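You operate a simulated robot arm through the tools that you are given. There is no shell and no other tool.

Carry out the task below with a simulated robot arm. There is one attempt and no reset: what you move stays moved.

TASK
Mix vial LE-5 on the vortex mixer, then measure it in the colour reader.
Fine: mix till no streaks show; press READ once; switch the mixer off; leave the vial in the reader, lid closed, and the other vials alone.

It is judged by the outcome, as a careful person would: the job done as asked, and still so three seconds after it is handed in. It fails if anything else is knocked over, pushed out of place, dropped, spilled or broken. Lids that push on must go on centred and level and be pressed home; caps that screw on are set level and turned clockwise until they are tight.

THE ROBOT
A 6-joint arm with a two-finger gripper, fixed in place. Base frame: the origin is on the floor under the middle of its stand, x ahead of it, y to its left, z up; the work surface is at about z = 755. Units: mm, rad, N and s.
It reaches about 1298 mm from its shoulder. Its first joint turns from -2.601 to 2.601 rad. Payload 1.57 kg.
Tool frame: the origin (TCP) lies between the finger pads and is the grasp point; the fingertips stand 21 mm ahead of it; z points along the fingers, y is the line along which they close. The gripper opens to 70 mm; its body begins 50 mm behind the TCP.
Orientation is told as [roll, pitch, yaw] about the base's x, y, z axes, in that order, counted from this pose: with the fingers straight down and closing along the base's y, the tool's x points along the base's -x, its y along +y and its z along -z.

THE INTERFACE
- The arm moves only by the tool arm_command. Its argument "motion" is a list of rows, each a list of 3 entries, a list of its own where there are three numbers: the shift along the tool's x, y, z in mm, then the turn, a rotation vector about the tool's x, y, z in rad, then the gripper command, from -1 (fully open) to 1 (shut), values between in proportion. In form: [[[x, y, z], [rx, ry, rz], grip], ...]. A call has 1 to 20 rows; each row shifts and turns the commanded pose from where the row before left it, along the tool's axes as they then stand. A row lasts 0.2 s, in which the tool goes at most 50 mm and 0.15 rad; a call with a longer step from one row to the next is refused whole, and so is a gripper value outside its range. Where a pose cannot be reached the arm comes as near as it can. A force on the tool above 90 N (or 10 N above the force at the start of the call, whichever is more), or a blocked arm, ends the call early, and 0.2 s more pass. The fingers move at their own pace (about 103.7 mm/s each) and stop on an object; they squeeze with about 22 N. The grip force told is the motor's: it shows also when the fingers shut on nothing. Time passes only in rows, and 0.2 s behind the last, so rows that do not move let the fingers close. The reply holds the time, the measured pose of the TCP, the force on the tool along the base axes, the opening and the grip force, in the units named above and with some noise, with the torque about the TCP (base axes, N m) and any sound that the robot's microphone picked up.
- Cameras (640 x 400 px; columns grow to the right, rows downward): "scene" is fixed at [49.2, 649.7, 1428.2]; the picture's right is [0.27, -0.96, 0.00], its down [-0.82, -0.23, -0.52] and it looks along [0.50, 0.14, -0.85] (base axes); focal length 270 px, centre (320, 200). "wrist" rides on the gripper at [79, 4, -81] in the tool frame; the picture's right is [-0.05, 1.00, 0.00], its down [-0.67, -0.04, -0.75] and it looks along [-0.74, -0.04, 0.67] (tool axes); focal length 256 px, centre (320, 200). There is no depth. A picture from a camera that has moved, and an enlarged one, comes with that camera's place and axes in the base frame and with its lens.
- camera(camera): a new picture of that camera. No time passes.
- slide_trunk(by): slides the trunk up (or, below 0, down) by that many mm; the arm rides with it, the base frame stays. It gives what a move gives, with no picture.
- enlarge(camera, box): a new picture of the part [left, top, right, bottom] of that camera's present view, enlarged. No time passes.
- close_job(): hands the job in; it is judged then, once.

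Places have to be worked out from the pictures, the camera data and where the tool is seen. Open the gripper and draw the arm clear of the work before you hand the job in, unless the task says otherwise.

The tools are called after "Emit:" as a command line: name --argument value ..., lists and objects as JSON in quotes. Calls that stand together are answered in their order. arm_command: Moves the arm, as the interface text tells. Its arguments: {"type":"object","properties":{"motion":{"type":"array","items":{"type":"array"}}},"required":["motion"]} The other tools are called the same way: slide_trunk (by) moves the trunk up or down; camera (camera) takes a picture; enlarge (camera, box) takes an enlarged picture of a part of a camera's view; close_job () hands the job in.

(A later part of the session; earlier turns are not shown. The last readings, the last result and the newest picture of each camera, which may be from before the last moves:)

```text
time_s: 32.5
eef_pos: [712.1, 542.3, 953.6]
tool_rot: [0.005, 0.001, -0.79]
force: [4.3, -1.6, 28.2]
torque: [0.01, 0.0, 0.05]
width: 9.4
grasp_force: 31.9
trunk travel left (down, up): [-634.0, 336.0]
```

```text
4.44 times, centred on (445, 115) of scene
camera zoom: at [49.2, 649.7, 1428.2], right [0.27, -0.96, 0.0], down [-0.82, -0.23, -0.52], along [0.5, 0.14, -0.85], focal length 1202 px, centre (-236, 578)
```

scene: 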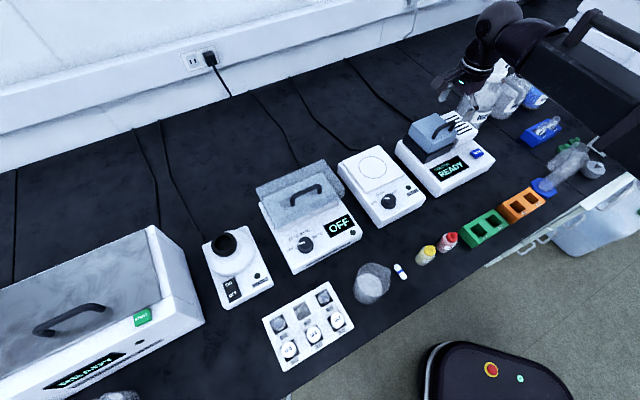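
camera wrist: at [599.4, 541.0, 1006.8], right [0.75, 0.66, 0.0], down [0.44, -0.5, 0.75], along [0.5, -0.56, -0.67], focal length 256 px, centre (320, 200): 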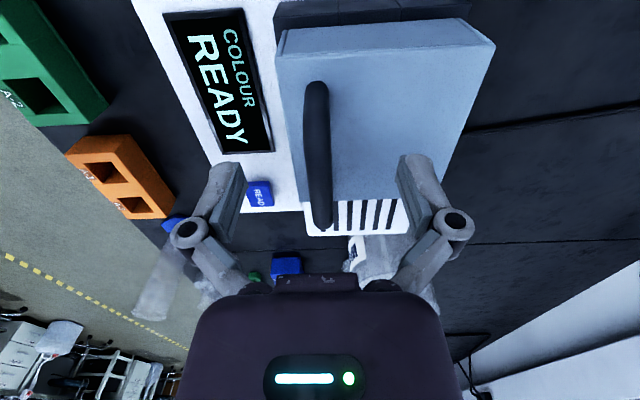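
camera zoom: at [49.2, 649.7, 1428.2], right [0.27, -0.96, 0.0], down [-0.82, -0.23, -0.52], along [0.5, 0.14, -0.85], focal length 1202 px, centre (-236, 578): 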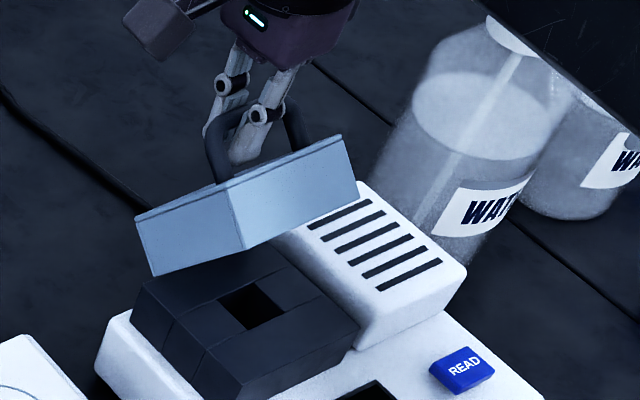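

The tool is being pressed up by ~28 N, so the bar sits a bit higher than I assumed; I give back 3 mm of height and go on backwards.

Emit:
slide_trunk --by 3

Emit:
arm_command --motion '[[[0, 4, 0], [0, 0, 0], 1], [[0, 4, 0], [0, 0, 0], 1], [[0, 4, 0], [0, 0, 0], 1]]'

Emit:
enlarge --camera "scene" --box '[400, 60, 490, 160]'

```text
time_s: 33.0
eef_pos: [715.1, 545.3, 953.6]
tool_rot: [0.0, 0.0, -0.789]
force: [-2.1, -1.5, -11.0]
torque: [-0.14, 0.05, 0.12]
width: 9.3
grasp_force: 31.9
trunk travel left (down, up): [-637.0, 333.0]
```

```text
time_s: 33.8
eef_pos: [723.7, 553.8, 954.0]
tool_rot: [0.001, 0.0, -0.792]
force: [-6.5, -3.1, -31.1]
torque: [-0.02, -0.05, 0.04]
width: 9.7
grasp_force: 31.9
trunk travel left (down, up): [-637.0, 333.0]
```

```text
4.00 times, centred on (445, 110) of scene
camera zoom: at [49.2, 649.7, 1428.2], right [0.27, -0.96, 0.0], down [-0.82, -0.23, -0.52], along [0.5, 0.14, -0.85], focal length 1081 px, centre (-180, 560)
```

zoom: 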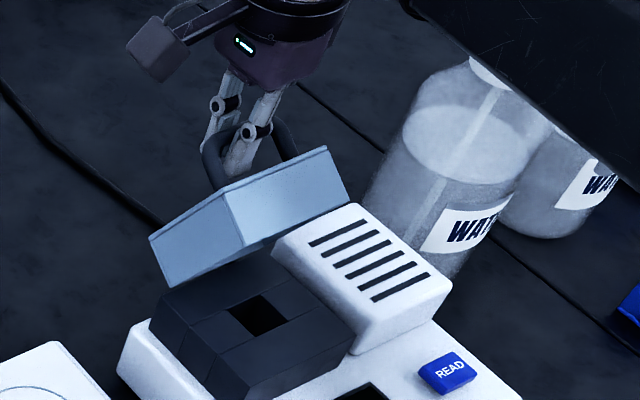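

Now it is pulled down 31 N, so I lower 4 mm and continue the back part of the arc in smaller steps.

Emit:
slide_trunk --by -4

Emit:
arm_command --motion '[[[0, 4, 0], [0, 0, 0], 1], [[0, 4, 0], [0, 0, 0], 1]]'

Emit:
slide_trunk --by -4

Emit:
enlarge --camera "scene" --box '[400, 60, 490, 160]'

```text
time_s: 34.3
eef_pos: [722.0, 552.2, 953.6]
tool_rot: [0.005, -0.002, -0.79]
force: [2.8, 3.6, 20.4]
torque: [0.27, 0.21, 0.07]
width: 9.1
grasp_force: 31.7
trunk travel left (down, up): [-633.0, 337.0]
```

```text
time_s: 34.9
eef_pos: [728.2, 556.2, 950.2]
tool_rot: [0.002, -0.002, -0.79]
force: [-2.8, 1.6, -3.0]
torque: [-0.23, -0.12, 0.09]
width: 9.4
grasp_force: 31.4
trunk travel left (down, up): [-633.0, 337.0]
```

```text
time_s: 35.5
eef_pos: [728.6, 557.8, 950.0]
tool_rot: [0.007, -0.001, -0.791]
force: [5.8, 6.4, 27.2]
torque: [0.06, -0.02, 0.07]
width: 9.4
grasp_force: 32.1
trunk travel left (down, up): [-629.0, 341.0]
```

```text
4.00 times, centred on (445, 110) of scene
camera zoom: at [49.2, 649.7, 1428.2], right [0.27, -0.96, 0.0], down [-0.82, -0.23, -0.52], along [0.5, 0.14, -0.85], focal length 1081 px, centre (-180, 560)
```

zoom: 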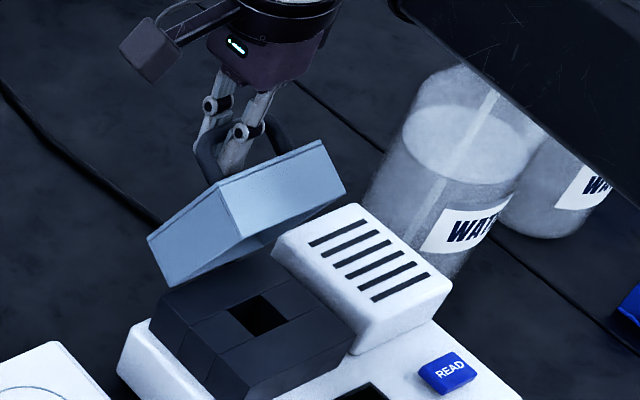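

About 70° open. I continue back and down along the arc.

Emit:
arm_command --motion '[[[0, 4, 0], [0, 0, 0], 1], [[0, 4, 0], [0, 0, 0], 1]]'

Emit:
slide_trunk --by -5

Emit:
arm_command --motion '[[[0, 4, 0], [0, 0, 0], 1], [[0, 4, 0], [0, 0, 0], 1]]'

Emit:
slide_trunk --by -5

Emit:
enlarge --camera "scene" --box '[400, 60, 490, 160]'

```text
time_s: 36.1
eef_pos: [733.5, 562.9, 946.2]
tool_rot: [0.0, -0.001, -0.791]
force: [-4.9, -2.3, -9.7]
torque: [-0.2, -0.09, 0.1]
width: 9.2
grasp_force: 32.3
trunk travel left (down, up): [-629.0, 341.0]
```

```text
time_s: 36.6
eef_pos: [733.0, 564.5, 944.0]
tool_rot: [0.003, -0.001, -0.79]
force: [5.5, 6.4, 20.7]
torque: [-0.12, -0.02, 0.05]
width: 11.3
grasp_force: 32.2
trunk travel left (down, up): [-624.0, 346.0]
```

```text
time_s: 37.2
eef_pos: [738.3, 570.4, 942.3]
tool_rot: [0.001, -0.001, -0.792]
force: [-5.5, -2.8, -10.1]
torque: [-0.09, -0.06, 0.1]
width: 8.9
grasp_force: 31.7
trunk travel left (down, up): [-624.0, 346.0]
```

```text
time_s: 37.8
eef_pos: [739.4, 570.0, 937.6]
tool_rot: [0.003, -0.002, -0.79]
force: [5.1, 5.7, 14.2]
torque: [-0.1, 0.02, 0.1]
width: 12.7
grasp_force: 32.0
trunk travel left (down, up): [-619.0, 351.0]
```

```text
4.00 times, centred on (445, 110) of scene
camera zoom: at [49.2, 649.7, 1428.2], right [0.27, -0.96, 0.0], down [-0.82, -0.23, -0.52], along [0.5, 0.14, -0.85], focal length 1081 px, centre (-180, 560)
```

zoom: 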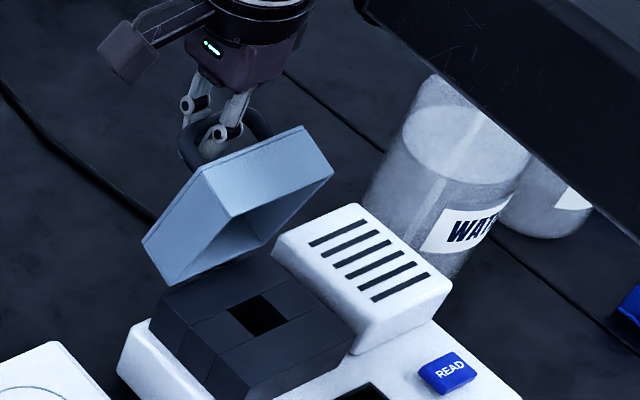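

About 80° open, past the balance point. One more step back and down, then I check how it behaves.

Emit:
arm_command --motion '[[[0, 4, 0], [0, 0, 0], 1], [[0, 3, 0], [0, 0, 0], 1]]'

Emit:
slide_trunk --by -5

Emit:
arm_command --motion '[[[0, 4, 0], [0, 0, 0], 1], [[0, 3, 0], [0, 0, 0], 1]]'

Emit:
slide_trunk --by -5

Emit:
enlarge --camera "scene" --box '[400, 60, 490, 160]'

Emit:
camera --camera "wrist"

```text
time_s: 38.4
eef_pos: [744.0, 575.6, 936.9]
tool_rot: [0.0, 0.001, -0.789]
force: [-5.6, -2.4, -9.1]
torque: [-0.19, -0.08, 0.06]
width: 9.2
grasp_force: 32.5
trunk travel left (down, up): [-619.0, 351.0]
```

```text
time_s: 38.9
eef_pos: [745.5, 575.3, 933.4]
tool_rot: [0.001, 0.0, -0.791]
force: [4.9, 5.5, 11.7]
torque: [-0.07, 0.08, 0.08]
width: 12.8
grasp_force: 31.6
trunk travel left (down, up): [-614.0, 356.0]
```

```text
time_s: 39.5
eef_pos: [749.6, 579.3, 931.2]
tool_rot: [-0.002, 0.001, -0.792]
force: [-11.0, -5.5, -16.2]
torque: [-0.18, -0.22, 0.07]
width: 9.2
grasp_force: 32.0
trunk travel left (down, up): [-614.0, 356.0]
```

```text
time_s: 40.0
eef_pos: [751.2, 580.9, 928.1]
tool_rot: [0.003, -0.001, -0.791]
force: [4.9, 7.4, 12.6]
torque: [-0.05, 0.09, 0.08]
width: 12.4
grasp_force: 31.6
trunk travel left (down, up): [-609.0, 361.0]
```

```text
4.00 times, centred on (445, 110) of scene
camera zoom: at [49.2, 649.7, 1428.2], right [0.27, -0.96, 0.0], down [-0.82, -0.23, -0.52], along [0.5, 0.14, -0.85], focal length 1081 px, centre (-180, 560)
```

zoom: 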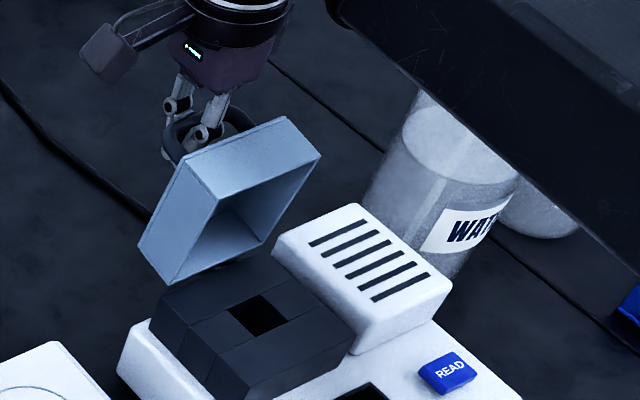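

```text
taken
camera wrist: at [697.0, 639.4, 1010.3], right [0.75, 0.66, 0.0], down [0.44, -0.5, 0.75], along [0.5, -0.56, -0.67], focal length 256 px, centre (320, 200)
```

wrist: 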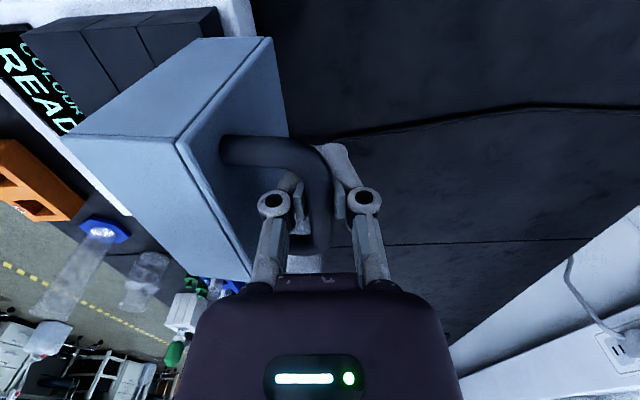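

The lid stands about 90° open. I loosen the fingers gently, still straddling the bar, to see whether it stays.

Emit:
arm_command --motion '[[[0, 0, 0], [0, 0, 0], 0.5], [[0, 0, 0], [0, 0, 0], 0.4], [[0, 0, 0], [0, 0, 0], 0.4]]'

Emit:
enlarge --camera "scene" --box '[400, 60, 490, 160]'

Emit:
camera --camera "wrist"

```text
time_s: 40.8
eef_pos: [749.2, 578.4, 927.0]
tool_rot: [0.003, -0.001, -0.791]
force: [0.2, 0.1, 0.3]
torque: [0.0, 0.02, 0.05]
width: 20.8
grasp_force: 0.1
trunk travel left (down, up): [-609.0, 361.0]
```

```text
4.00 times, centred on (445, 110) of scene
camera zoom: at [49.2, 649.7, 1428.2], right [0.27, -0.96, 0.0], down [-0.82, -0.23, -0.52], along [0.5, 0.14, -0.85], focal length 1081 px, centre (-180, 560)
```

zoom: 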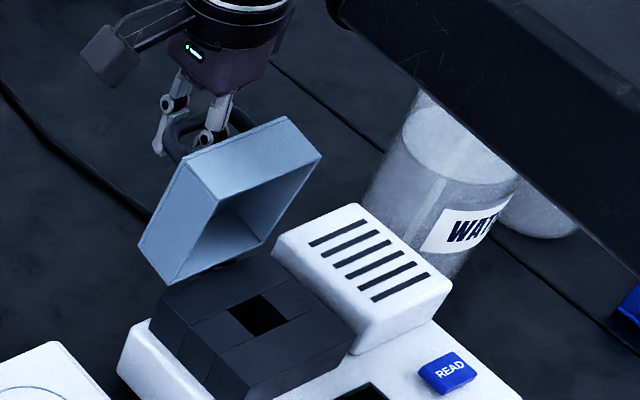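

```text
taken
camera wrist: at [696.8, 638.7, 1009.7], right [0.75, 0.66, 0.0], down [0.44, -0.5, 0.75], along [0.5, -0.56, -0.67], focal length 256 px, centre (320, 200)
```

wrist: 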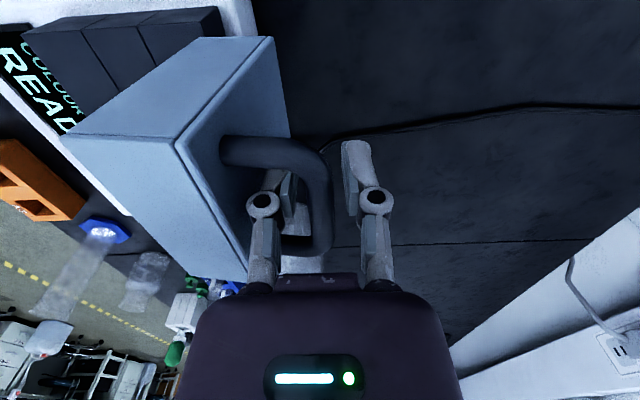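

The lid stays open by itself. I raise the trunk so the fingers leave the handle upward, and check that the lid keeps still.

Emit:
slide_trunk --by 30

Emit:
slide_trunk --by 60

Emit:
camera --camera "wrist"

Emit:
enlarge --camera "scene" --box '[380, 60, 500, 180]'

```text
time_s: 41.6
eef_pos: [749.7, 579.4, 958.9]
tool_rot: [0.002, -0.003, -0.79]
force: [-0.4, -0.6, -1.3]
torque: [0.0, -0.02, -0.03]
width: 20.8
grasp_force: 0.1
trunk travel left (down, up): [-639.0, 331.0]
```

```text
time_s: 42.6
eef_pos: [749.6, 580.2, 1017.1]
tool_rot: [0.003, -0.004, -0.791]
force: [0.0, 0.1, 0.8]
torque: [0.0, 0.01, -0.02]
width: 21.1
grasp_force: 0.1
trunk travel left (down, up): [-699.0, 271.0]
```

```text
taken
camera wrist: at [697.0, 638.8, 1099.6], right [0.75, 0.66, 0.0], down [0.44, -0.5, 0.75], along [0.5, -0.56, -0.67], focal length 256 px, centre (320, 200)
```

wrist: 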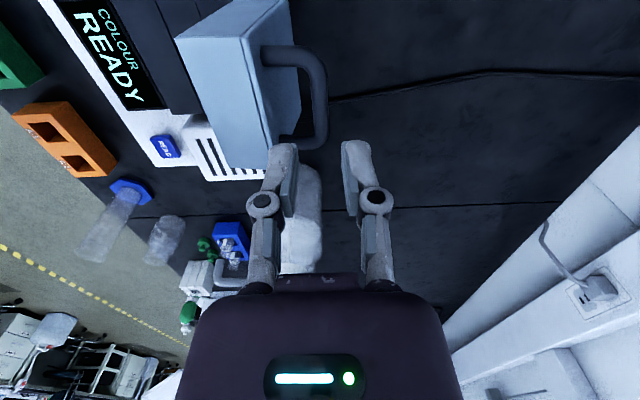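

```text
3.33 times, centred on (440, 120) of scene
camera zoom: at [49.2, 649.7, 1428.2], right [0.27, -0.96, 0.0], down [-0.82, -0.23, -0.52], along [0.5, 0.14, -0.85], focal length 901 px, centre (-80, 467)
```

zoom: 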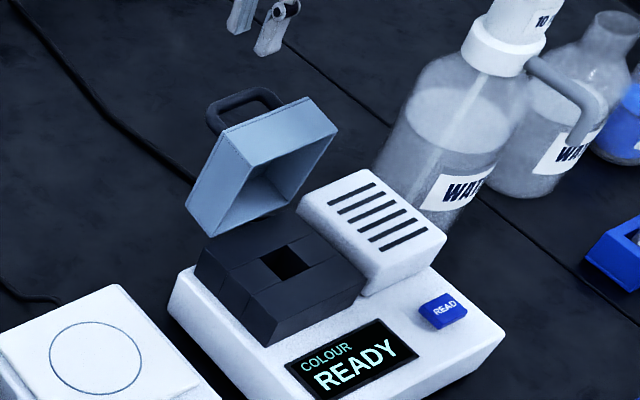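

The lid holds open and the square well (about 32 mm) is visible. I now look at the whole scene to see how the arm's links lie relative to the tall bottles.

Emit:
camera --camera "scene"

```text
taken
```

scene: 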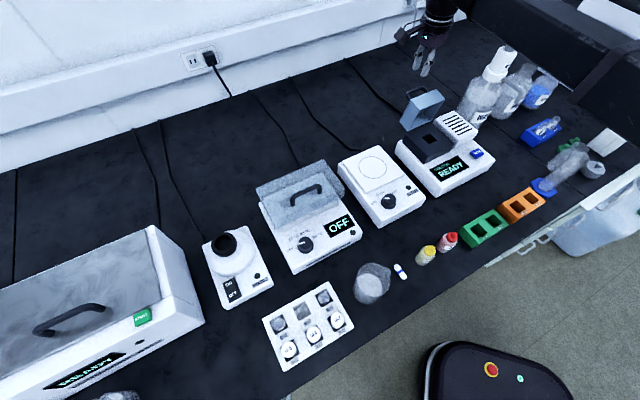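

Everything is in place and the arm's links pass high over the bottles. I travel at z≈1017 to above the mixer's rocker switch, at about (143, 890), then turn to yaw 0.785 with the fingers closed.

Emit:
arm_command --motion '[[[43.1, -14.1, 0], [0, 0, 0], 0.4], [[43.1, -14.1, 0], [0, 0, 0], 0.4], [[43.1, -14.1, 0], [0, 0, 0], 0.4], [[43.1, -14.1, 0], [0, 0, 0], 0.4], [[43.1, -14.1, 0], [0, 0, 0], 0.4], [[43.1, -14.1, 0], [0, 0, 0], 0.4], [[43.1, -14.1, 0], [0, 0, 0], 0.4], [[43.1, -14.1, 0], [0, 0, 0], 0.4], [[43.1, -14.1, 0], [0, 0, 0], 0.4], [[43.1, -14.1, 0], [0, 0, 0], 0.4], [[43.1, -14.1, 0], [0, 0, 0], 0.4], [[43.1, -14.1, 0], [0, 0, 0], 0.4], [[43.1, -14.1, 0], [0, 0, 0], 0.4], [[43.1, -14.1, 0], [0, 0, 0], 0.4], [[43.1, -14.1, 0], [0, 0, 0], 0.4]]'

Emit:
arm_command --motion '[[[0, 0, 0], [0, 0, -0.1315], 1], [[0, 0, 0], [0, 0, -0.1315], 1], [[0, 0, 0], [0, 0, -0.1315], 1], [[0, 0, 0], [0, 0, -0.1315], 1], [[0, 0, 0], [0, 0, -0.1315], 1], [[0, 0, 0], [0, 0, -0.1315], 1], [[0, 0, 0], [0, 0, -0.1315], 1], [[0, 0, 0], [0, 0, -0.1315], 1], [[0, 0, 0], [0, 0, -0.1315], 1], [[0, 0, 0], [0, 0, -0.1315], 1], [[0, 0, 0], [0, 0, -0.1315], 1], [[0, 0, 0], [0, 0, -0.1315], 1]]'

Emit:
camera --camera "wrist"

Emit:
camera --camera "scene"

```text
time_s: 45.8
eef_pos: [143.1, 890.5, 1016.1]
tool_rot: [0.002, -0.001, -0.791]
force: [-0.2, -0.3, 0.2]
torque: [-0.02, -0.03, -0.02]
width: 21.1
grasp_force: 0.1
trunk travel left (down, up): [-699.0, 271.0]
```

```text
time_s: 48.4
eef_pos: [144.5, 888.9, 1018.2]
tool_rot: [-0.001, -0.001, 0.788]
force: [-0.4, -0.4, 0.0]
torque: [0.01, 0.02, -0.02]
width: 0.1
grasp_force: 22.1
trunk travel left (down, up): [-699.0, 271.0]
```

```text
taken
camera wrist: at [85.6, 836.8, 1099.5], right [-0.67, 0.74, 0.0], down [0.49, 0.45, 0.75], along [0.55, 0.5, -0.67], focal length 256 px, centre (320, 200)
```

wrist: 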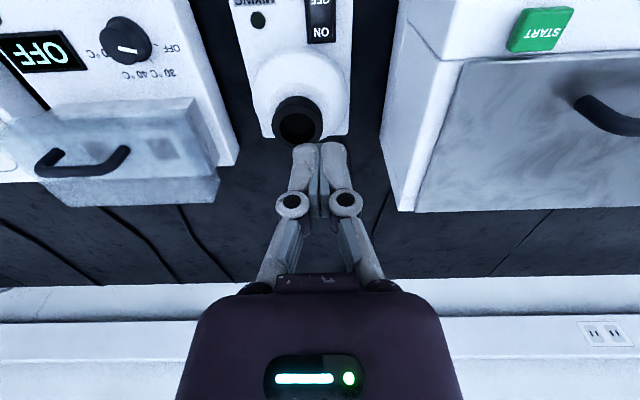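

```text
taken
```

scene: 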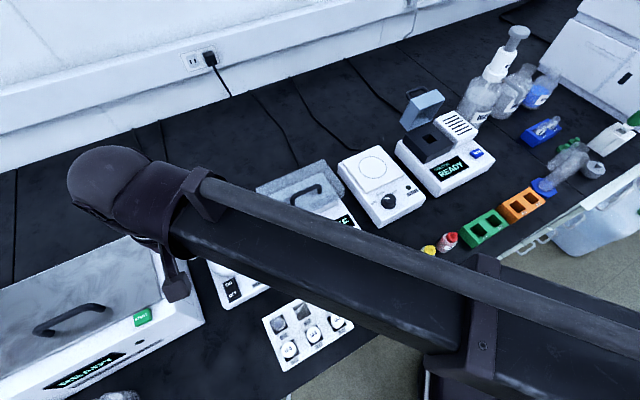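

The switch's ON label is at about (142, 890, 811), straight below the closed fingertips; the centrifuge face is about 100 mm to the left. I lower the trunk 150 mm and look again.

Emit:
slide_trunk --by -150

Emit:
camera --camera "wrist"

Emit:
camera --camera "scene"

```text
time_s: 50.1
eef_pos: [144.4, 890.7, 867.1]
tool_rot: [0.0, 0.0, 0.787]
force: [0.1, -0.6, 0.0]
torque: [0.05, 0.05, 0.01]
width: 0.1
grasp_force: 22.2
trunk travel left (down, up): [-549.0, 421.0]
```

```text
taken
camera wrist: at [85.5, 836.8, 949.7], right [-0.67, 0.74, 0.0], down [0.49, 0.45, 0.75], along [0.56, 0.5, -0.67], focal length 256 px, centre (320, 200)
```

wrist: 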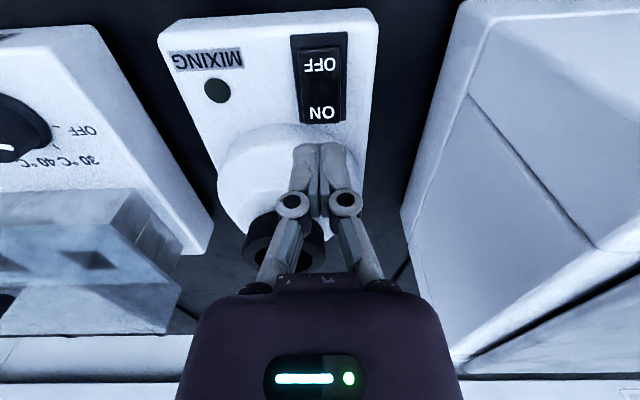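

```text
taken
```

scene: 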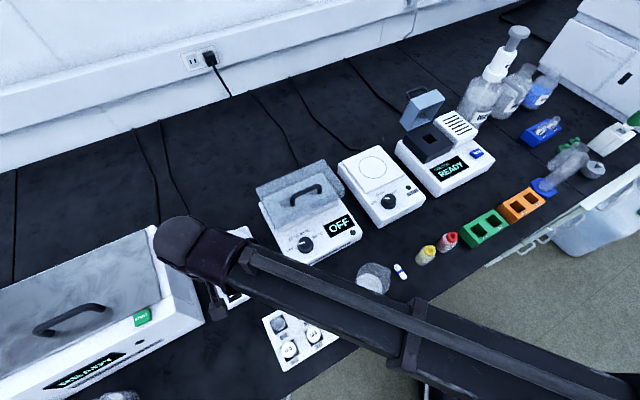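

The ON end lies right under the tips, at z≈811–817, and the tips are at z≈846. I slide down 22 mm and look closely before pressing.

Emit:
slide_trunk --by -22

Emit:
enlarge --camera "wrist" --box '[240, 40, 400, 220]'

Emit:
enlarge --camera "scene" --box '[190, 220, 290, 320]'

```text
time_s: 50.8
eef_pos: [144.9, 890.6, 844.4]
tool_rot: [-0.002, -0.002, 0.787]
force: [-0.3, -0.9, 0.3]
torque: [0.02, 0.01, 0.01]
width: 0.2
grasp_force: 22.5
trunk travel left (down, up): [-527.0, 443.0]
```

```text
2.22 times, centred on (320, 130) of wrist
camera zoom: at [85.6, 836.8, 927.6], right [-0.67, 0.74, 0.0], down [0.49, 0.45, 0.75], along [0.56, 0.5, -0.67], focal length 569 px, centre (320, 356)
```

zoom: 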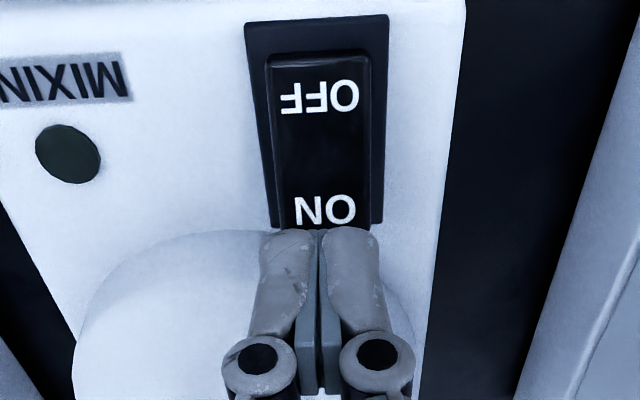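

```text
4.00 times, centred on (240, 270) of scene
camera zoom: at [49.2, 649.7, 1428.2], right [0.27, -0.96, 0.0], down [-0.82, -0.23, -0.52], along [0.5, 0.14, -0.85], focal length 1081 px, centre (640, -80)
```

zoom: 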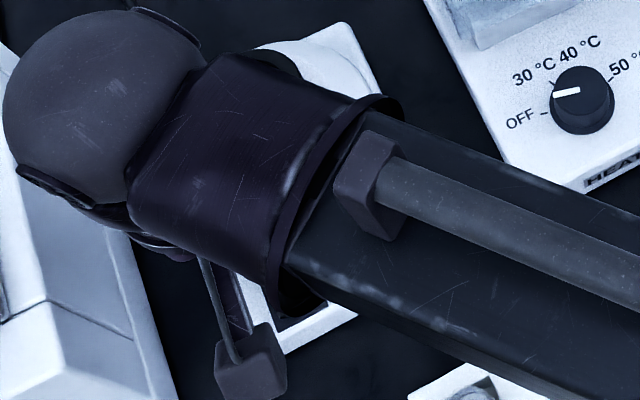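

The tips are about 3 mm behind the ON label, near the rocker's edge. I shift 3 mm towards the front, then press down in small trunk steps.

Emit:
arm_command --motion '[[[3, 0, 0], [0, 0, 0], 1]]'

Emit:
slide_trunk --by -6

Emit:
enlarge --camera "wrist" --box '[240, 40, 400, 220]'

```text
time_s: 51.2
eef_pos: [142.4, 889.2, 845.8]
tool_rot: [-0.004, -0.001, 0.786]
force: [-0.3, -0.5, -0.3]
torque: [0.02, 0.01, 0.01]
width: 0.0
grasp_force: 21.9
trunk travel left (down, up): [-527.0, 443.0]
```

```text
time_s: 51.8
eef_pos: [142.6, 888.6, 840.1]
tool_rot: [-0.002, -0.003, 0.787]
force: [0.8, -0.3, -0.7]
torque: [0.01, 0.02, 0.02]
width: 0.1
grasp_force: 22.3
trunk travel left (down, up): [-521.0, 449.0]
```

```text
2.22 times, centred on (320, 130) of wrist
camera zoom: at [83.5, 835.0, 921.6], right [-0.67, 0.74, 0.0], down [0.49, 0.45, 0.75], along [0.56, 0.5, -0.67], focal length 569 px, centre (320, 356)
```

zoom: 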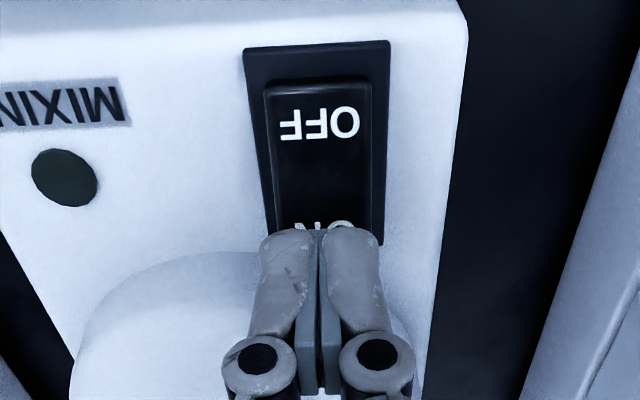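

No contact yet and the tips cover the ON label. I go on down in 3 mm steps.

Emit:
slide_trunk --by -3

Emit:
slide_trunk --by -3

Emit:
enlarge --camera "wrist" --box '[240, 40, 400, 220]'

```text
time_s: 52.3
eef_pos: [142.9, 888.2, 836.8]
tool_rot: [-0.001, -0.001, 0.787]
force: [-0.4, 0.7, 0.0]
torque: [-0.07, -0.04, 0.01]
width: 0.3
grasp_force: 22.1
trunk travel left (down, up): [-518.0, 452.0]
```

```text
time_s: 52.8
eef_pos: [141.6, 888.5, 834.8]
tool_rot: [-0.003, -0.002, 0.787]
force: [-0.4, 0.1, 0.3]
torque: [0.03, 0.0, 0.02]
width: 0.0
grasp_force: 21.9
trunk travel left (down, up): [-515.0, 455.0]
```

```text
2.22 times, centred on (320, 130) of wrist
camera zoom: at [83.5, 835.0, 915.6], right [-0.67, 0.74, 0.0], down [0.49, 0.45, 0.75], along [0.56, 0.5, -0.67], focal length 569 px, centre (320, 356)
```

zoom: 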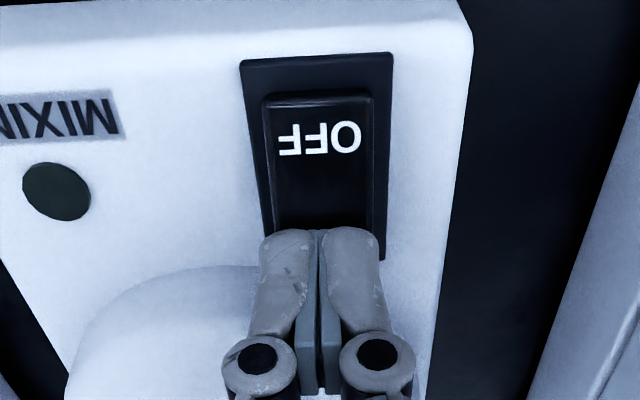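

Still free. I continue in 2–3 mm steps, watching the force and the indicator lamp.

Emit:
slide_trunk --by -2.5

Emit:
slide_trunk --by -2.5

Emit:
enlarge --camera "wrist" --box '[240, 40, 400, 220]'

```text
time_s: 53.3
eef_pos: [142.2, 887.3, 831.9]
tool_rot: [-0.001, -0.001, 0.787]
force: [-0.7, -0.4, -0.4]
torque: [-0.01, -0.01, 0.03]
width: 0.2
grasp_force: 21.7
trunk travel left (down, up): [-512.0, 458.0]
```

```text
time_s: 53.8
eef_pos: [142.5, 888.7, 828.9]
tool_rot: [0.0, -0.003, 0.786]
force: [2.5, 3.1, 12.2]
torque: [0.05, 0.03, 0.0]
width: 5.9
grasp_force: 28.6
trunk travel left (down, up): [-510.0, 460.0]
```

```text
2.22 times, centred on (320, 130) of wrist
camera zoom: at [83.8, 834.9, 911.2], right [-0.67, 0.74, 0.0], down [0.49, 0.44, 0.75], along [0.56, 0.5, -0.66], focal length 569 px, centre (320, 356)
```

zoom: 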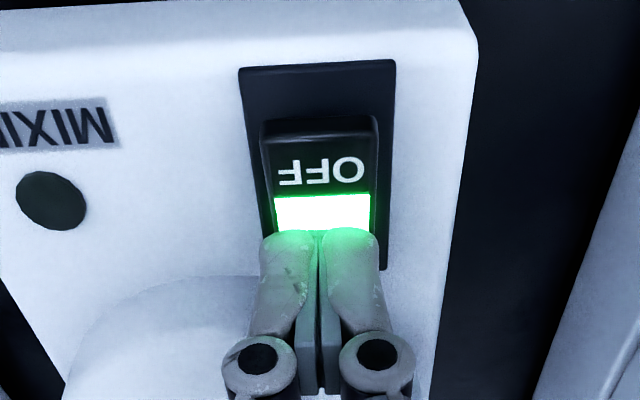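

The rocker has tipped and its ON end is lit green. I raise the trunk and look at the mixer.

Emit:
slide_trunk --by 40

Emit:
enlarge --camera "wrist" --box '[220, 20, 420, 220]'

```text
time_s: 54.7
eef_pos: [143.1, 888.5, 868.3]
tool_rot: [-0.002, -0.002, 0.788]
force: [-0.2, 0.4, -0.2]
torque: [0.0, -0.01, -0.01]
width: 0.1
grasp_force: 28.7
trunk travel left (down, up): [-550.0, 420.0]
```

```text
2.00 times, centred on (320, 120) of wrist
camera zoom: at [83.5, 835.2, 950.4], right [-0.67, 0.74, 0.0], down [0.49, 0.45, 0.75], along [0.56, 0.5, -0.67], focal length 512 px, centre (320, 360)
```

zoom: 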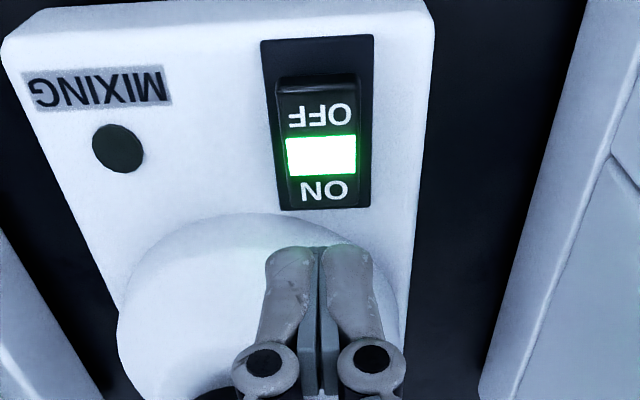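

The mixer is on in touch mode (green lit, MIXING lamp still dark, so it waits for a vial to be pressed in). I raise the trunk and move over LE-5, turning back to yaw 0 with the fingers open.

Emit:
slide_trunk --by 90

Emit:
arm_command --motion '[[[36.1, -12.3, 0], [0, 0, 0], 1], [[36.1, -12.3, 0], [0, 0, 0], 1], [[36.1, -12.3, 0], [0, 0, 0], 0], [[36.1, -12.3, 0], [0, 0, 0], -1], [[36.1, -12.3, 0], [0, 0, 0], -1], [[0, 0, 0], [0, 0, 0.1312], -1], [[0, 0, 0], [0, 0, 0.1312], -1], [[0, 0, 0], [0, 0, 0.1312], -1], [[0, 0, 0], [0, 0, 0.1312], -1], [[0, 0, 0], [0, 0, 0.1312], -1], [[0, 0, 0], [0, 0, 0.1312], -1]]'

Emit:
camera --camera "wrist"

Emit:
camera --camera "scene"

```text
time_s: 55.9
eef_pos: [142.4, 889.1, 958.7]
tool_rot: [-0.001, -0.003, 0.787]
force: [1.1, 0.4, 0.0]
torque: [0.0, -0.01, 0.01]
width: 0.0
grasp_force: 28.3
trunk travel left (down, up): [-640.0, 330.0]
```

```text
time_s: 58.3
eef_pos: [58.8, 716.7, 959.0]
tool_rot: [-0.001, -0.002, -0.004]
force: [0.5, -0.6, 0.1]
torque: [0.01, 0.0, 0.03]
width: 70.1
grasp_force: 0.1
trunk travel left (down, up): [-640.0, 330.0]
```

```text
taken
camera wrist: at [-20.7, 721.5, 1040.5], right [0.06, 1.0, 0.0], down [0.66, -0.04, 0.75], along [0.75, -0.04, -0.67], focal length 256 px, centre (320, 200)
```

wrist: 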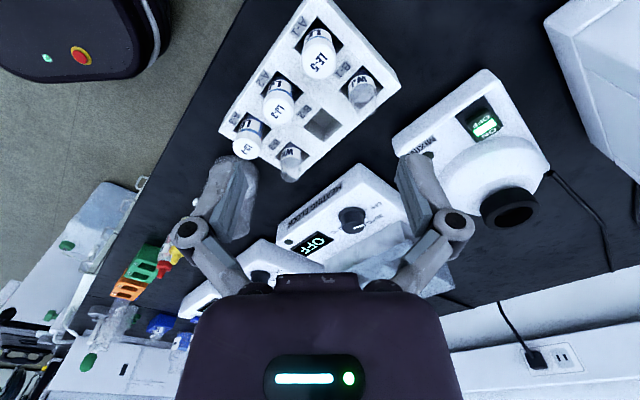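

```text
taken
```

scene: 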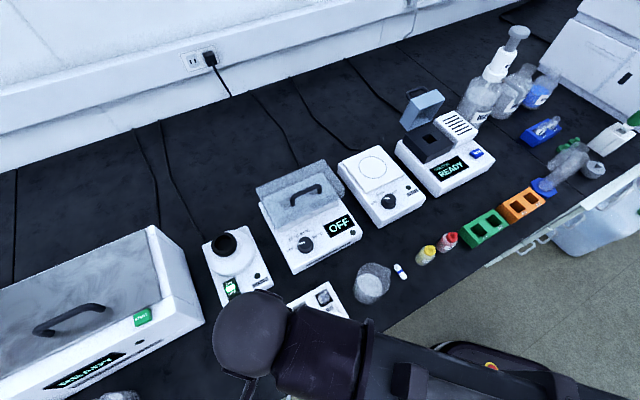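

LE-5 is almost exactly under the tool. I lower 80 mm with the fingers at about 50 mm, and look more closely.

Emit:
arm_command --motion '[[[0, 0, 0], [0, 0, 0], -0.43], [[0, 0, 0], [0, 0, 0], -0.43]]'

Emit:
slide_trunk --by -80

Emit:
camera --camera "wrist"

Emit:
enlarge --camera "wrist" --box '[240, 40, 420, 220]'

```text
time_s: 58.9
eef_pos: [57.8, 716.5, 958.6]
tool_rot: [-0.001, -0.001, -0.001]
force: [0.0, 0.5, -0.3]
torque: [-0.01, 0.01, 0.01]
width: 50.1
grasp_force: 0.0
trunk travel left (down, up): [-640.0, 330.0]
```

```text
time_s: 60.1
eef_pos: [59.4, 716.7, 878.7]
tool_rot: [0.004, -0.001, -0.003]
force: [-0.4, -0.3, -0.1]
torque: [-0.03, -0.03, -0.04]
width: 50.1
grasp_force: 0.0
trunk travel left (down, up): [-560.0, 410.0]
```

```text
taken
camera wrist: at [-20.7, 721.2, 960.6], right [0.05, 1.0, 0.0], down [0.66, -0.04, 0.75], along [0.75, -0.04, -0.67], focal length 256 px, centre (320, 200)
```

wrist: 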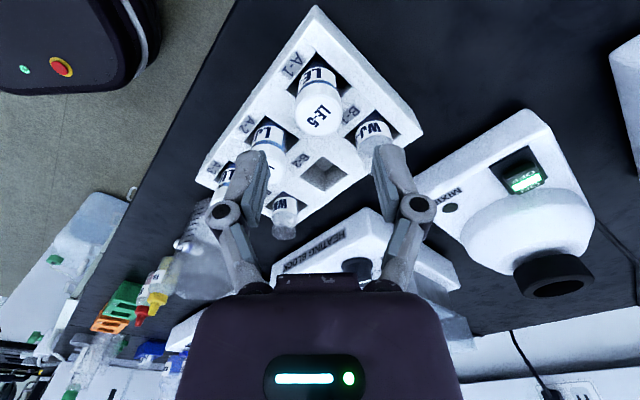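

```text
2.22 times, centred on (330, 130) of wrist
camera zoom: at [-20.7, 721.2, 960.6], right [0.05, 1.0, 0.0], down [0.66, -0.04, 0.75], along [0.75, -0.04, -0.67], focal length 569 px, centre (298, 356)
```

zoom: 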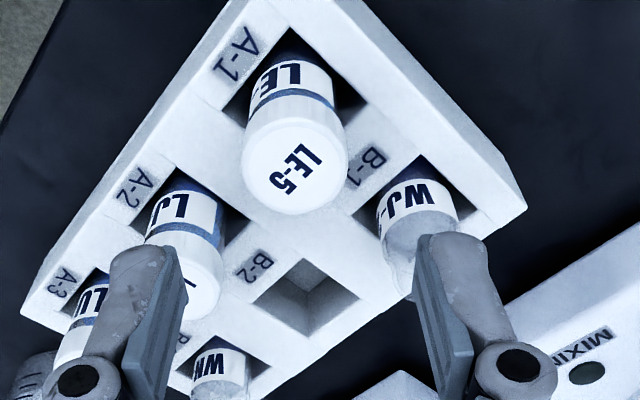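

LE-5's cap is at about (62, 715.5) with its top at z≈816 and diameter ≈29 mm. I shift 2.5 mm in x and lower to TCP z≈814, so the fingertips stay above the rack top.

Emit:
arm_command --motion '[[[-2.5, -1, 0], [0, 0, 0], -0.43], [[0, 0, 0], [0, 0, 0], -0.43]]'

Emit:
slide_trunk --by -40

Emit:
camera --camera "wrist"

```text
time_s: 60.7
eef_pos: [60.6, 716.9, 877.7]
tool_rot: [0.0, -0.001, -0.001]
force: [0.4, -0.2, 0.2]
torque: [-0.03, -0.01, 0.0]
width: 50.0
grasp_force: 0.0
trunk travel left (down, up): [-560.0, 410.0]
```

```text
time_s: 61.5
eef_pos: [61.6, 716.3, 837.9]
tool_rot: [0.001, -0.005, -0.004]
force: [0.1, -0.5, -0.1]
torque: [-0.02, 0.0, 0.03]
width: 49.8
grasp_force: 0.1
trunk travel left (down, up): [-520.0, 450.0]
```

```text
taken
camera wrist: at [-18.1, 720.5, 920.6], right [0.05, 1.0, 0.0], down [0.66, -0.04, 0.75], along [0.75, -0.04, -0.67], focal length 256 px, centre (320, 200)
```

wrist: 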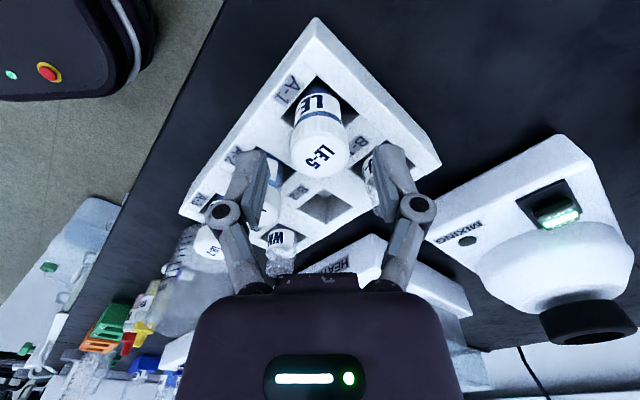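

Both fingers clear the neighbours by more than 12 mm. I lower the last 24 mm and close on the cap.

Emit:
slide_trunk --by -24

Emit:
enlarge --camera "wrist" --box '[220, 60, 420, 260]'

```text
time_s: 62.2
eef_pos: [60.9, 716.9, 814.3]
tool_rot: [0.002, -0.001, -0.003]
force: [-0.5, 0.0, 0.0]
torque: [0.01, -0.04, -0.02]
width: 49.9
grasp_force: 0.0
trunk travel left (down, up): [-496.0, 474.0]
```

```text
2.00 times, centred on (320, 160) of wrist
camera zoom: at [-18.1, 720.6, 896.6], right [0.05, 1.0, 0.0], down [0.66, -0.04, 0.75], along [0.75, -0.04, -0.67], focal length 512 px, centre (320, 280)
```

zoom: 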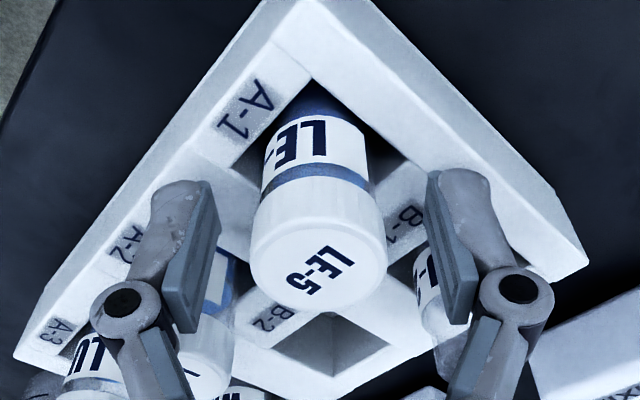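

The cap sits between the pads, well centred. I close the fingers.

Emit:
arm_command --motion '[[[0, 0, 0], [0, 0, 0], 0], [[0, 0, 0], [0, 0, 0], 1], [[0, 0, 0], [0, 0, 0], 1], [[0, 0, 0], [0, 0, 0], 1]]'

Emit:
enlarge --camera "wrist" --box '[220, 60, 420, 260]'

```text
time_s: 63.2
eef_pos: [61.4, 715.7, 814.7]
tool_rot: [0.002, -0.001, -0.001]
force: [-0.4, -0.1, 2.3]
torque: [0.05, -0.02, -0.01]
width: 25.5
grasp_force: 21.4
trunk travel left (down, up): [-496.0, 474.0]
```

```text
2.00 times, centred on (320, 160) of wrist
camera zoom: at [-18.1, 720.6, 896.7], right [0.05, 1.0, 0.0], down [0.66, -0.04, 0.75], along [0.75, -0.04, -0.67], focal length 512 px, centre (320, 280)
```

zoom: 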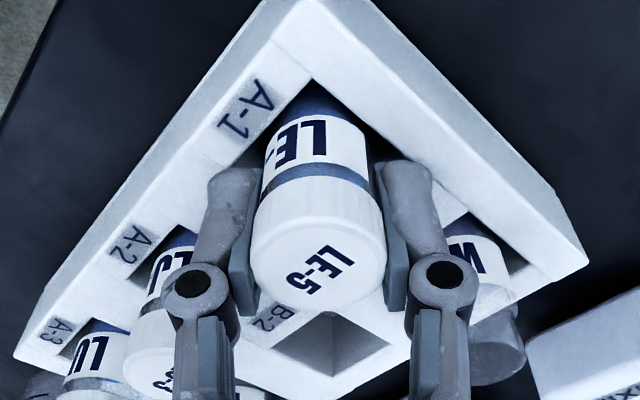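

The cap is held (25.5 mm). I lift the vial gently with the trunk and look at it.

Emit:
slide_trunk --by 30

Emit:
slide_trunk --by 110

Emit:
camera --camera "wrist"

Emit:
enlarge --camera "wrist" --box '[240, 100, 400, 240]'

Emit:
camera --camera "scene"

```text
time_s: 64.0
eef_pos: [62.3, 717.3, 843.7]
tool_rot: [0.0, -0.002, 0.0]
force: [0.1, 0.0, 0.0]
torque: [-0.01, 0.04, 0.04]
width: 25.1
grasp_force: 22.2
trunk travel left (down, up): [-526.0, 444.0]
```

```text
time_s: 65.4
eef_pos: [61.7, 717.2, 954.7]
tool_rot: [0.0, -0.002, -0.002]
force: [-0.3, -0.2, -0.2]
torque: [-0.01, 0.03, 0.01]
width: 25.6
grasp_force: 22.4
trunk travel left (down, up): [-636.0, 334.0]
```

```text
taken
camera wrist: at [-18.2, 720.8, 1036.4], right [0.05, 1.0, 0.0], down [0.66, -0.04, 0.75], along [0.75, -0.04, -0.67], focal length 256 px, centre (320, 200)
```

wrist: 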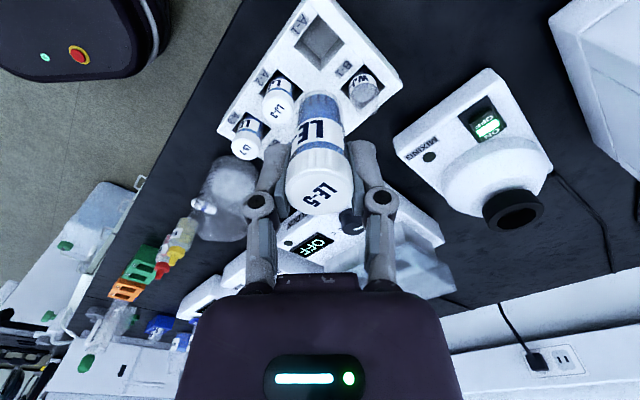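

```text
2.86 times, centred on (320, 170) of wrist
camera zoom: at [-18.2, 720.8, 1036.4], right [0.05, 1.0, 0.0], down [0.66, -0.04, 0.75], along [0.75, -0.04, -0.67], focal length 731 px, centre (320, 286)
```

zoom: 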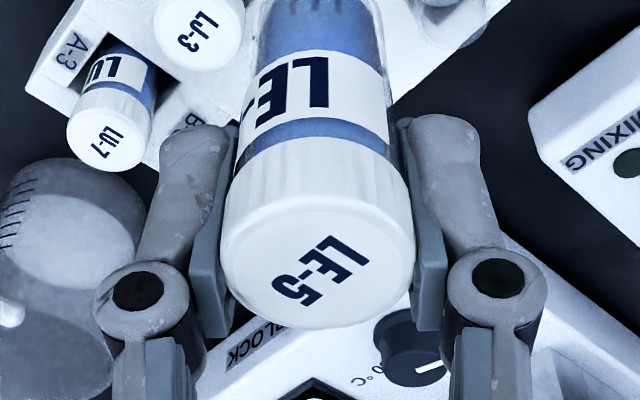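

```text
taken
```

scene: 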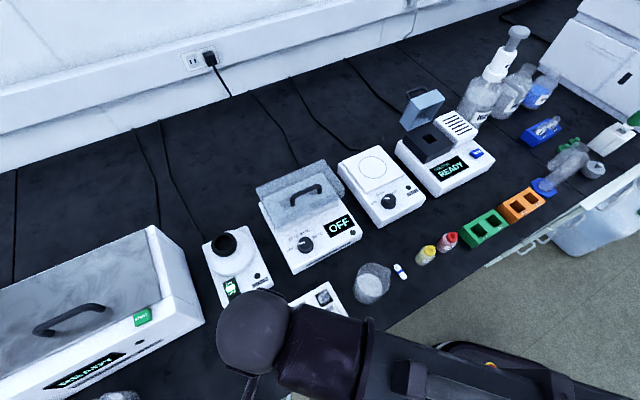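

LE-5 is lifted cleanly. I enlarge the liquid to see the streaks and estimate where the vial's bottom is.

Emit:
enlarge --camera "wrist" --box '[280, 80, 370, 160]'

```text
5.00 times, centred on (325, 120) of wrist
camera zoom: at [-18.2, 720.8, 1036.4], right [0.05, 1.0, 0.0], down [0.66, -0.04, 0.75], along [0.75, -0.04, -0.67], focal length 1280 px, centre (295, 600)
```

zoom: 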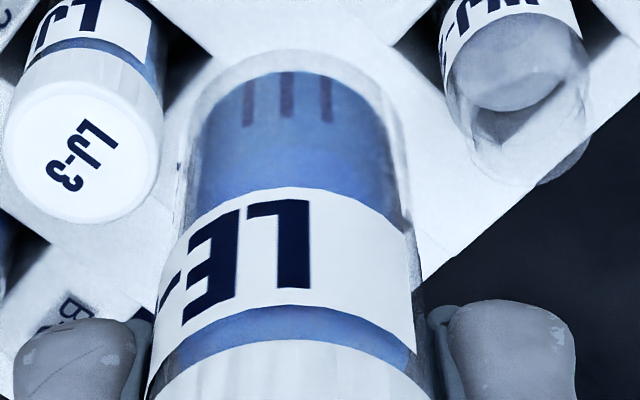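

Dark streaks show near the bottom of the blue liquid; the vial's bottom is about 60 mm below the TCP. I enlarge the cup to refine its position.

Emit:
enlarge --camera "wrist" --box '[460, 150, 570, 250]'

Emit:
enlarge --camera "scene" --box '[195, 220, 265, 280]'

```text
4.00 times, centred on (515, 200) of wrist
camera zoom: at [-18.2, 720.8, 1036.4], right [0.05, 1.0, 0.0], down [0.66, -0.04, 0.75], along [0.75, -0.04, -0.67], focal length 1024 px, centre (-460, 200)
```

zoom: 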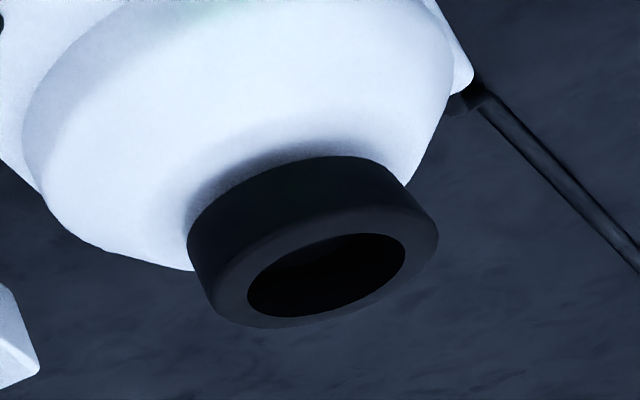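

```text
6.67 times, centred on (230, 250) of scene
camera zoom: at [49.2, 649.7, 1428.2], right [0.27, -0.96, 0.0], down [-0.82, -0.23, -0.52], along [0.5, 0.14, -0.85], focal length 1802 px, centre (920, -133)
```

zoom: 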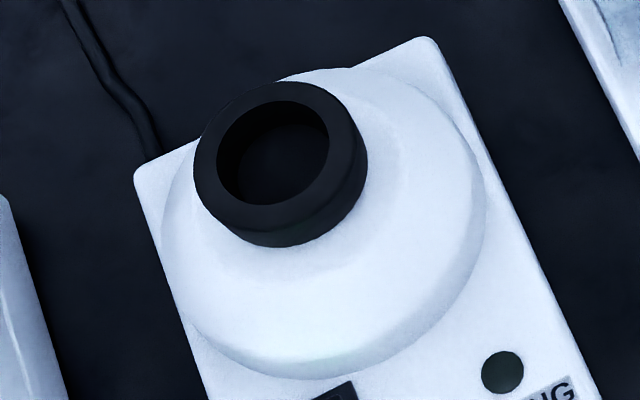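

Cup hole is about 38 mm across, centred near (213, 920) with its rim at z≈865; the vial is 25–26 mm. I carry the vial over it with about 25 mm clearance and check.

Emit:
arm_command --motion '[[[-21.6, 29.1, 0], [0, 0, 0], 1], [[-21.6, 29.1, 0], [0, 0, 0], 1], [[-21.6, 29.1, 0], [0, 0, 0], 1], [[-21.6, 29.1, 0], [0, 0, 0], 1], [[-21.6, 29.1, 0], [0, 0, 0], 1], [[-21.6, 29.1, 0], [0, 0, 0], 1], [[-21.6, 29.1, 0], [0, 0, 0], 1], [[0, 0, 0], [0, 0, 0], 1]]'

Emit:
camera --camera "wrist"

Emit:
enlarge --camera "wrist" --box '[240, 20, 420, 200]'

Emit:
camera --camera "scene"

```text
time_s: 67.2
eef_pos: [213.6, 919.8, 955.4]
tool_rot: [-0.002, -0.001, -0.001]
force: [0.7, 0.6, -1.7]
torque: [-0.03, 0.03, -0.03]
width: 25.2
grasp_force: 21.8
trunk travel left (down, up): [-636.0, 334.0]
```

```text
taken
camera wrist: at [133.3, 925.1, 1036.6], right [0.05, 1.0, 0.0], down [0.66, -0.04, 0.75], along [0.75, -0.04, -0.67], focal length 256 px, centre (320, 200)
```

wrist: 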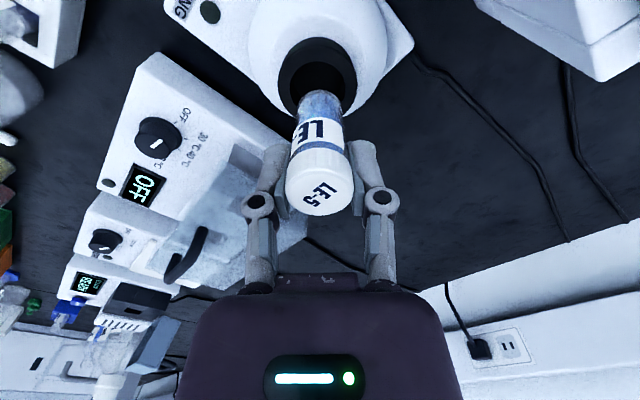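

```text
2.22 times, centred on (330, 110) of wrist
camera zoom: at [133.3, 925.1, 1036.6], right [0.05, 1.0, 0.0], down [0.66, -0.04, 0.75], along [0.75, -0.04, -0.67], focal length 569 px, centre (298, 400)
```

zoom: 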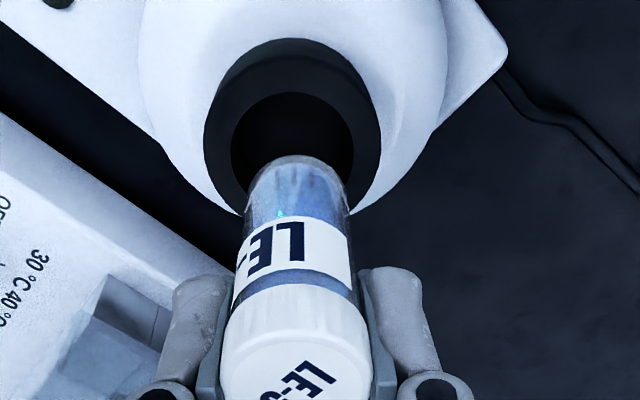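

```text
taken
```

scene: 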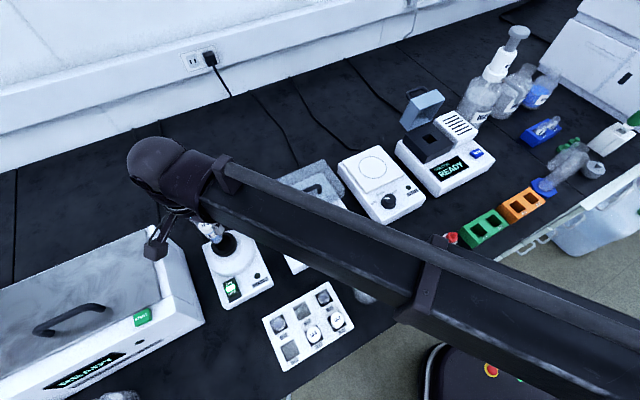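

The vial is nearly centred over the cup (about 1.5 mm off in y). I correct that and lower 25 mm to just above the rim for a check.

Emit:
arm_command --motion '[[[0, -1.5, 0], [0, 0, 0], 1]]'

Emit:
slide_trunk --by -25

Emit:
enlarge --camera "wrist" --box '[240, 20, 420, 200]'

Emit:
enlarge --camera "scene" --box '[190, 200, 280, 300]'

```text
time_s: 67.6
eef_pos: [213.1, 919.5, 955.2]
tool_rot: [0.0, -0.002, -0.001]
force: [-0.1, 0.0, -1.0]
torque: [0.04, 0.02, 0.02]
width: 25.1
grasp_force: 22.2
trunk travel left (down, up): [-636.0, 334.0]
```

```text
time_s: 68.3
eef_pos: [211.6, 918.3, 929.7]
tool_rot: [0.001, -0.001, -0.002]
force: [-0.1, -0.1, -0.3]
torque: [0.01, 0.01, 0.02]
width: 25.1
grasp_force: 22.0
trunk travel left (down, up): [-611.0, 359.0]
```

```text
2.22 times, centred on (330, 110) of wrist
camera zoom: at [133.2, 923.6, 1011.6], right [0.05, 1.0, 0.0], down [0.66, -0.04, 0.75], along [0.75, -0.04, -0.67], focal length 569 px, centre (298, 400)
```

zoom: 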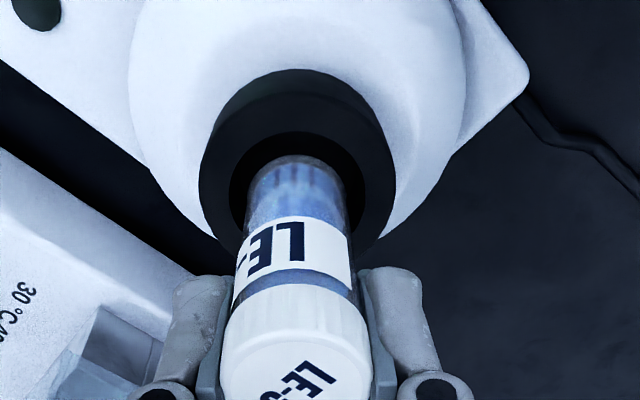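

```text
4.00 times, centred on (235, 250) of scene
camera zoom: at [49.2, 649.7, 1428.2], right [0.27, -0.96, 0.0], down [-0.82, -0.23, -0.52], along [0.5, 0.14, -0.85], focal length 1081 px, centre (660, 0)
```

zoom: 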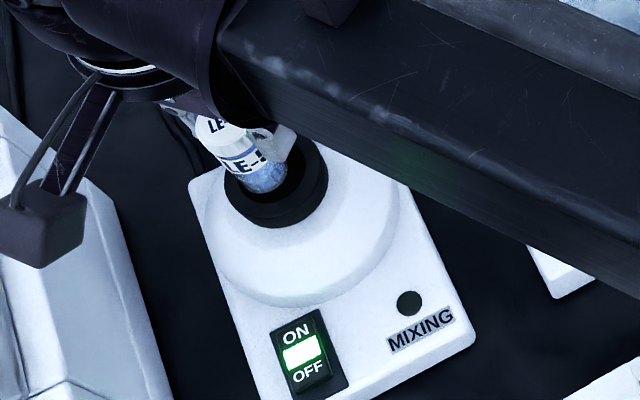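

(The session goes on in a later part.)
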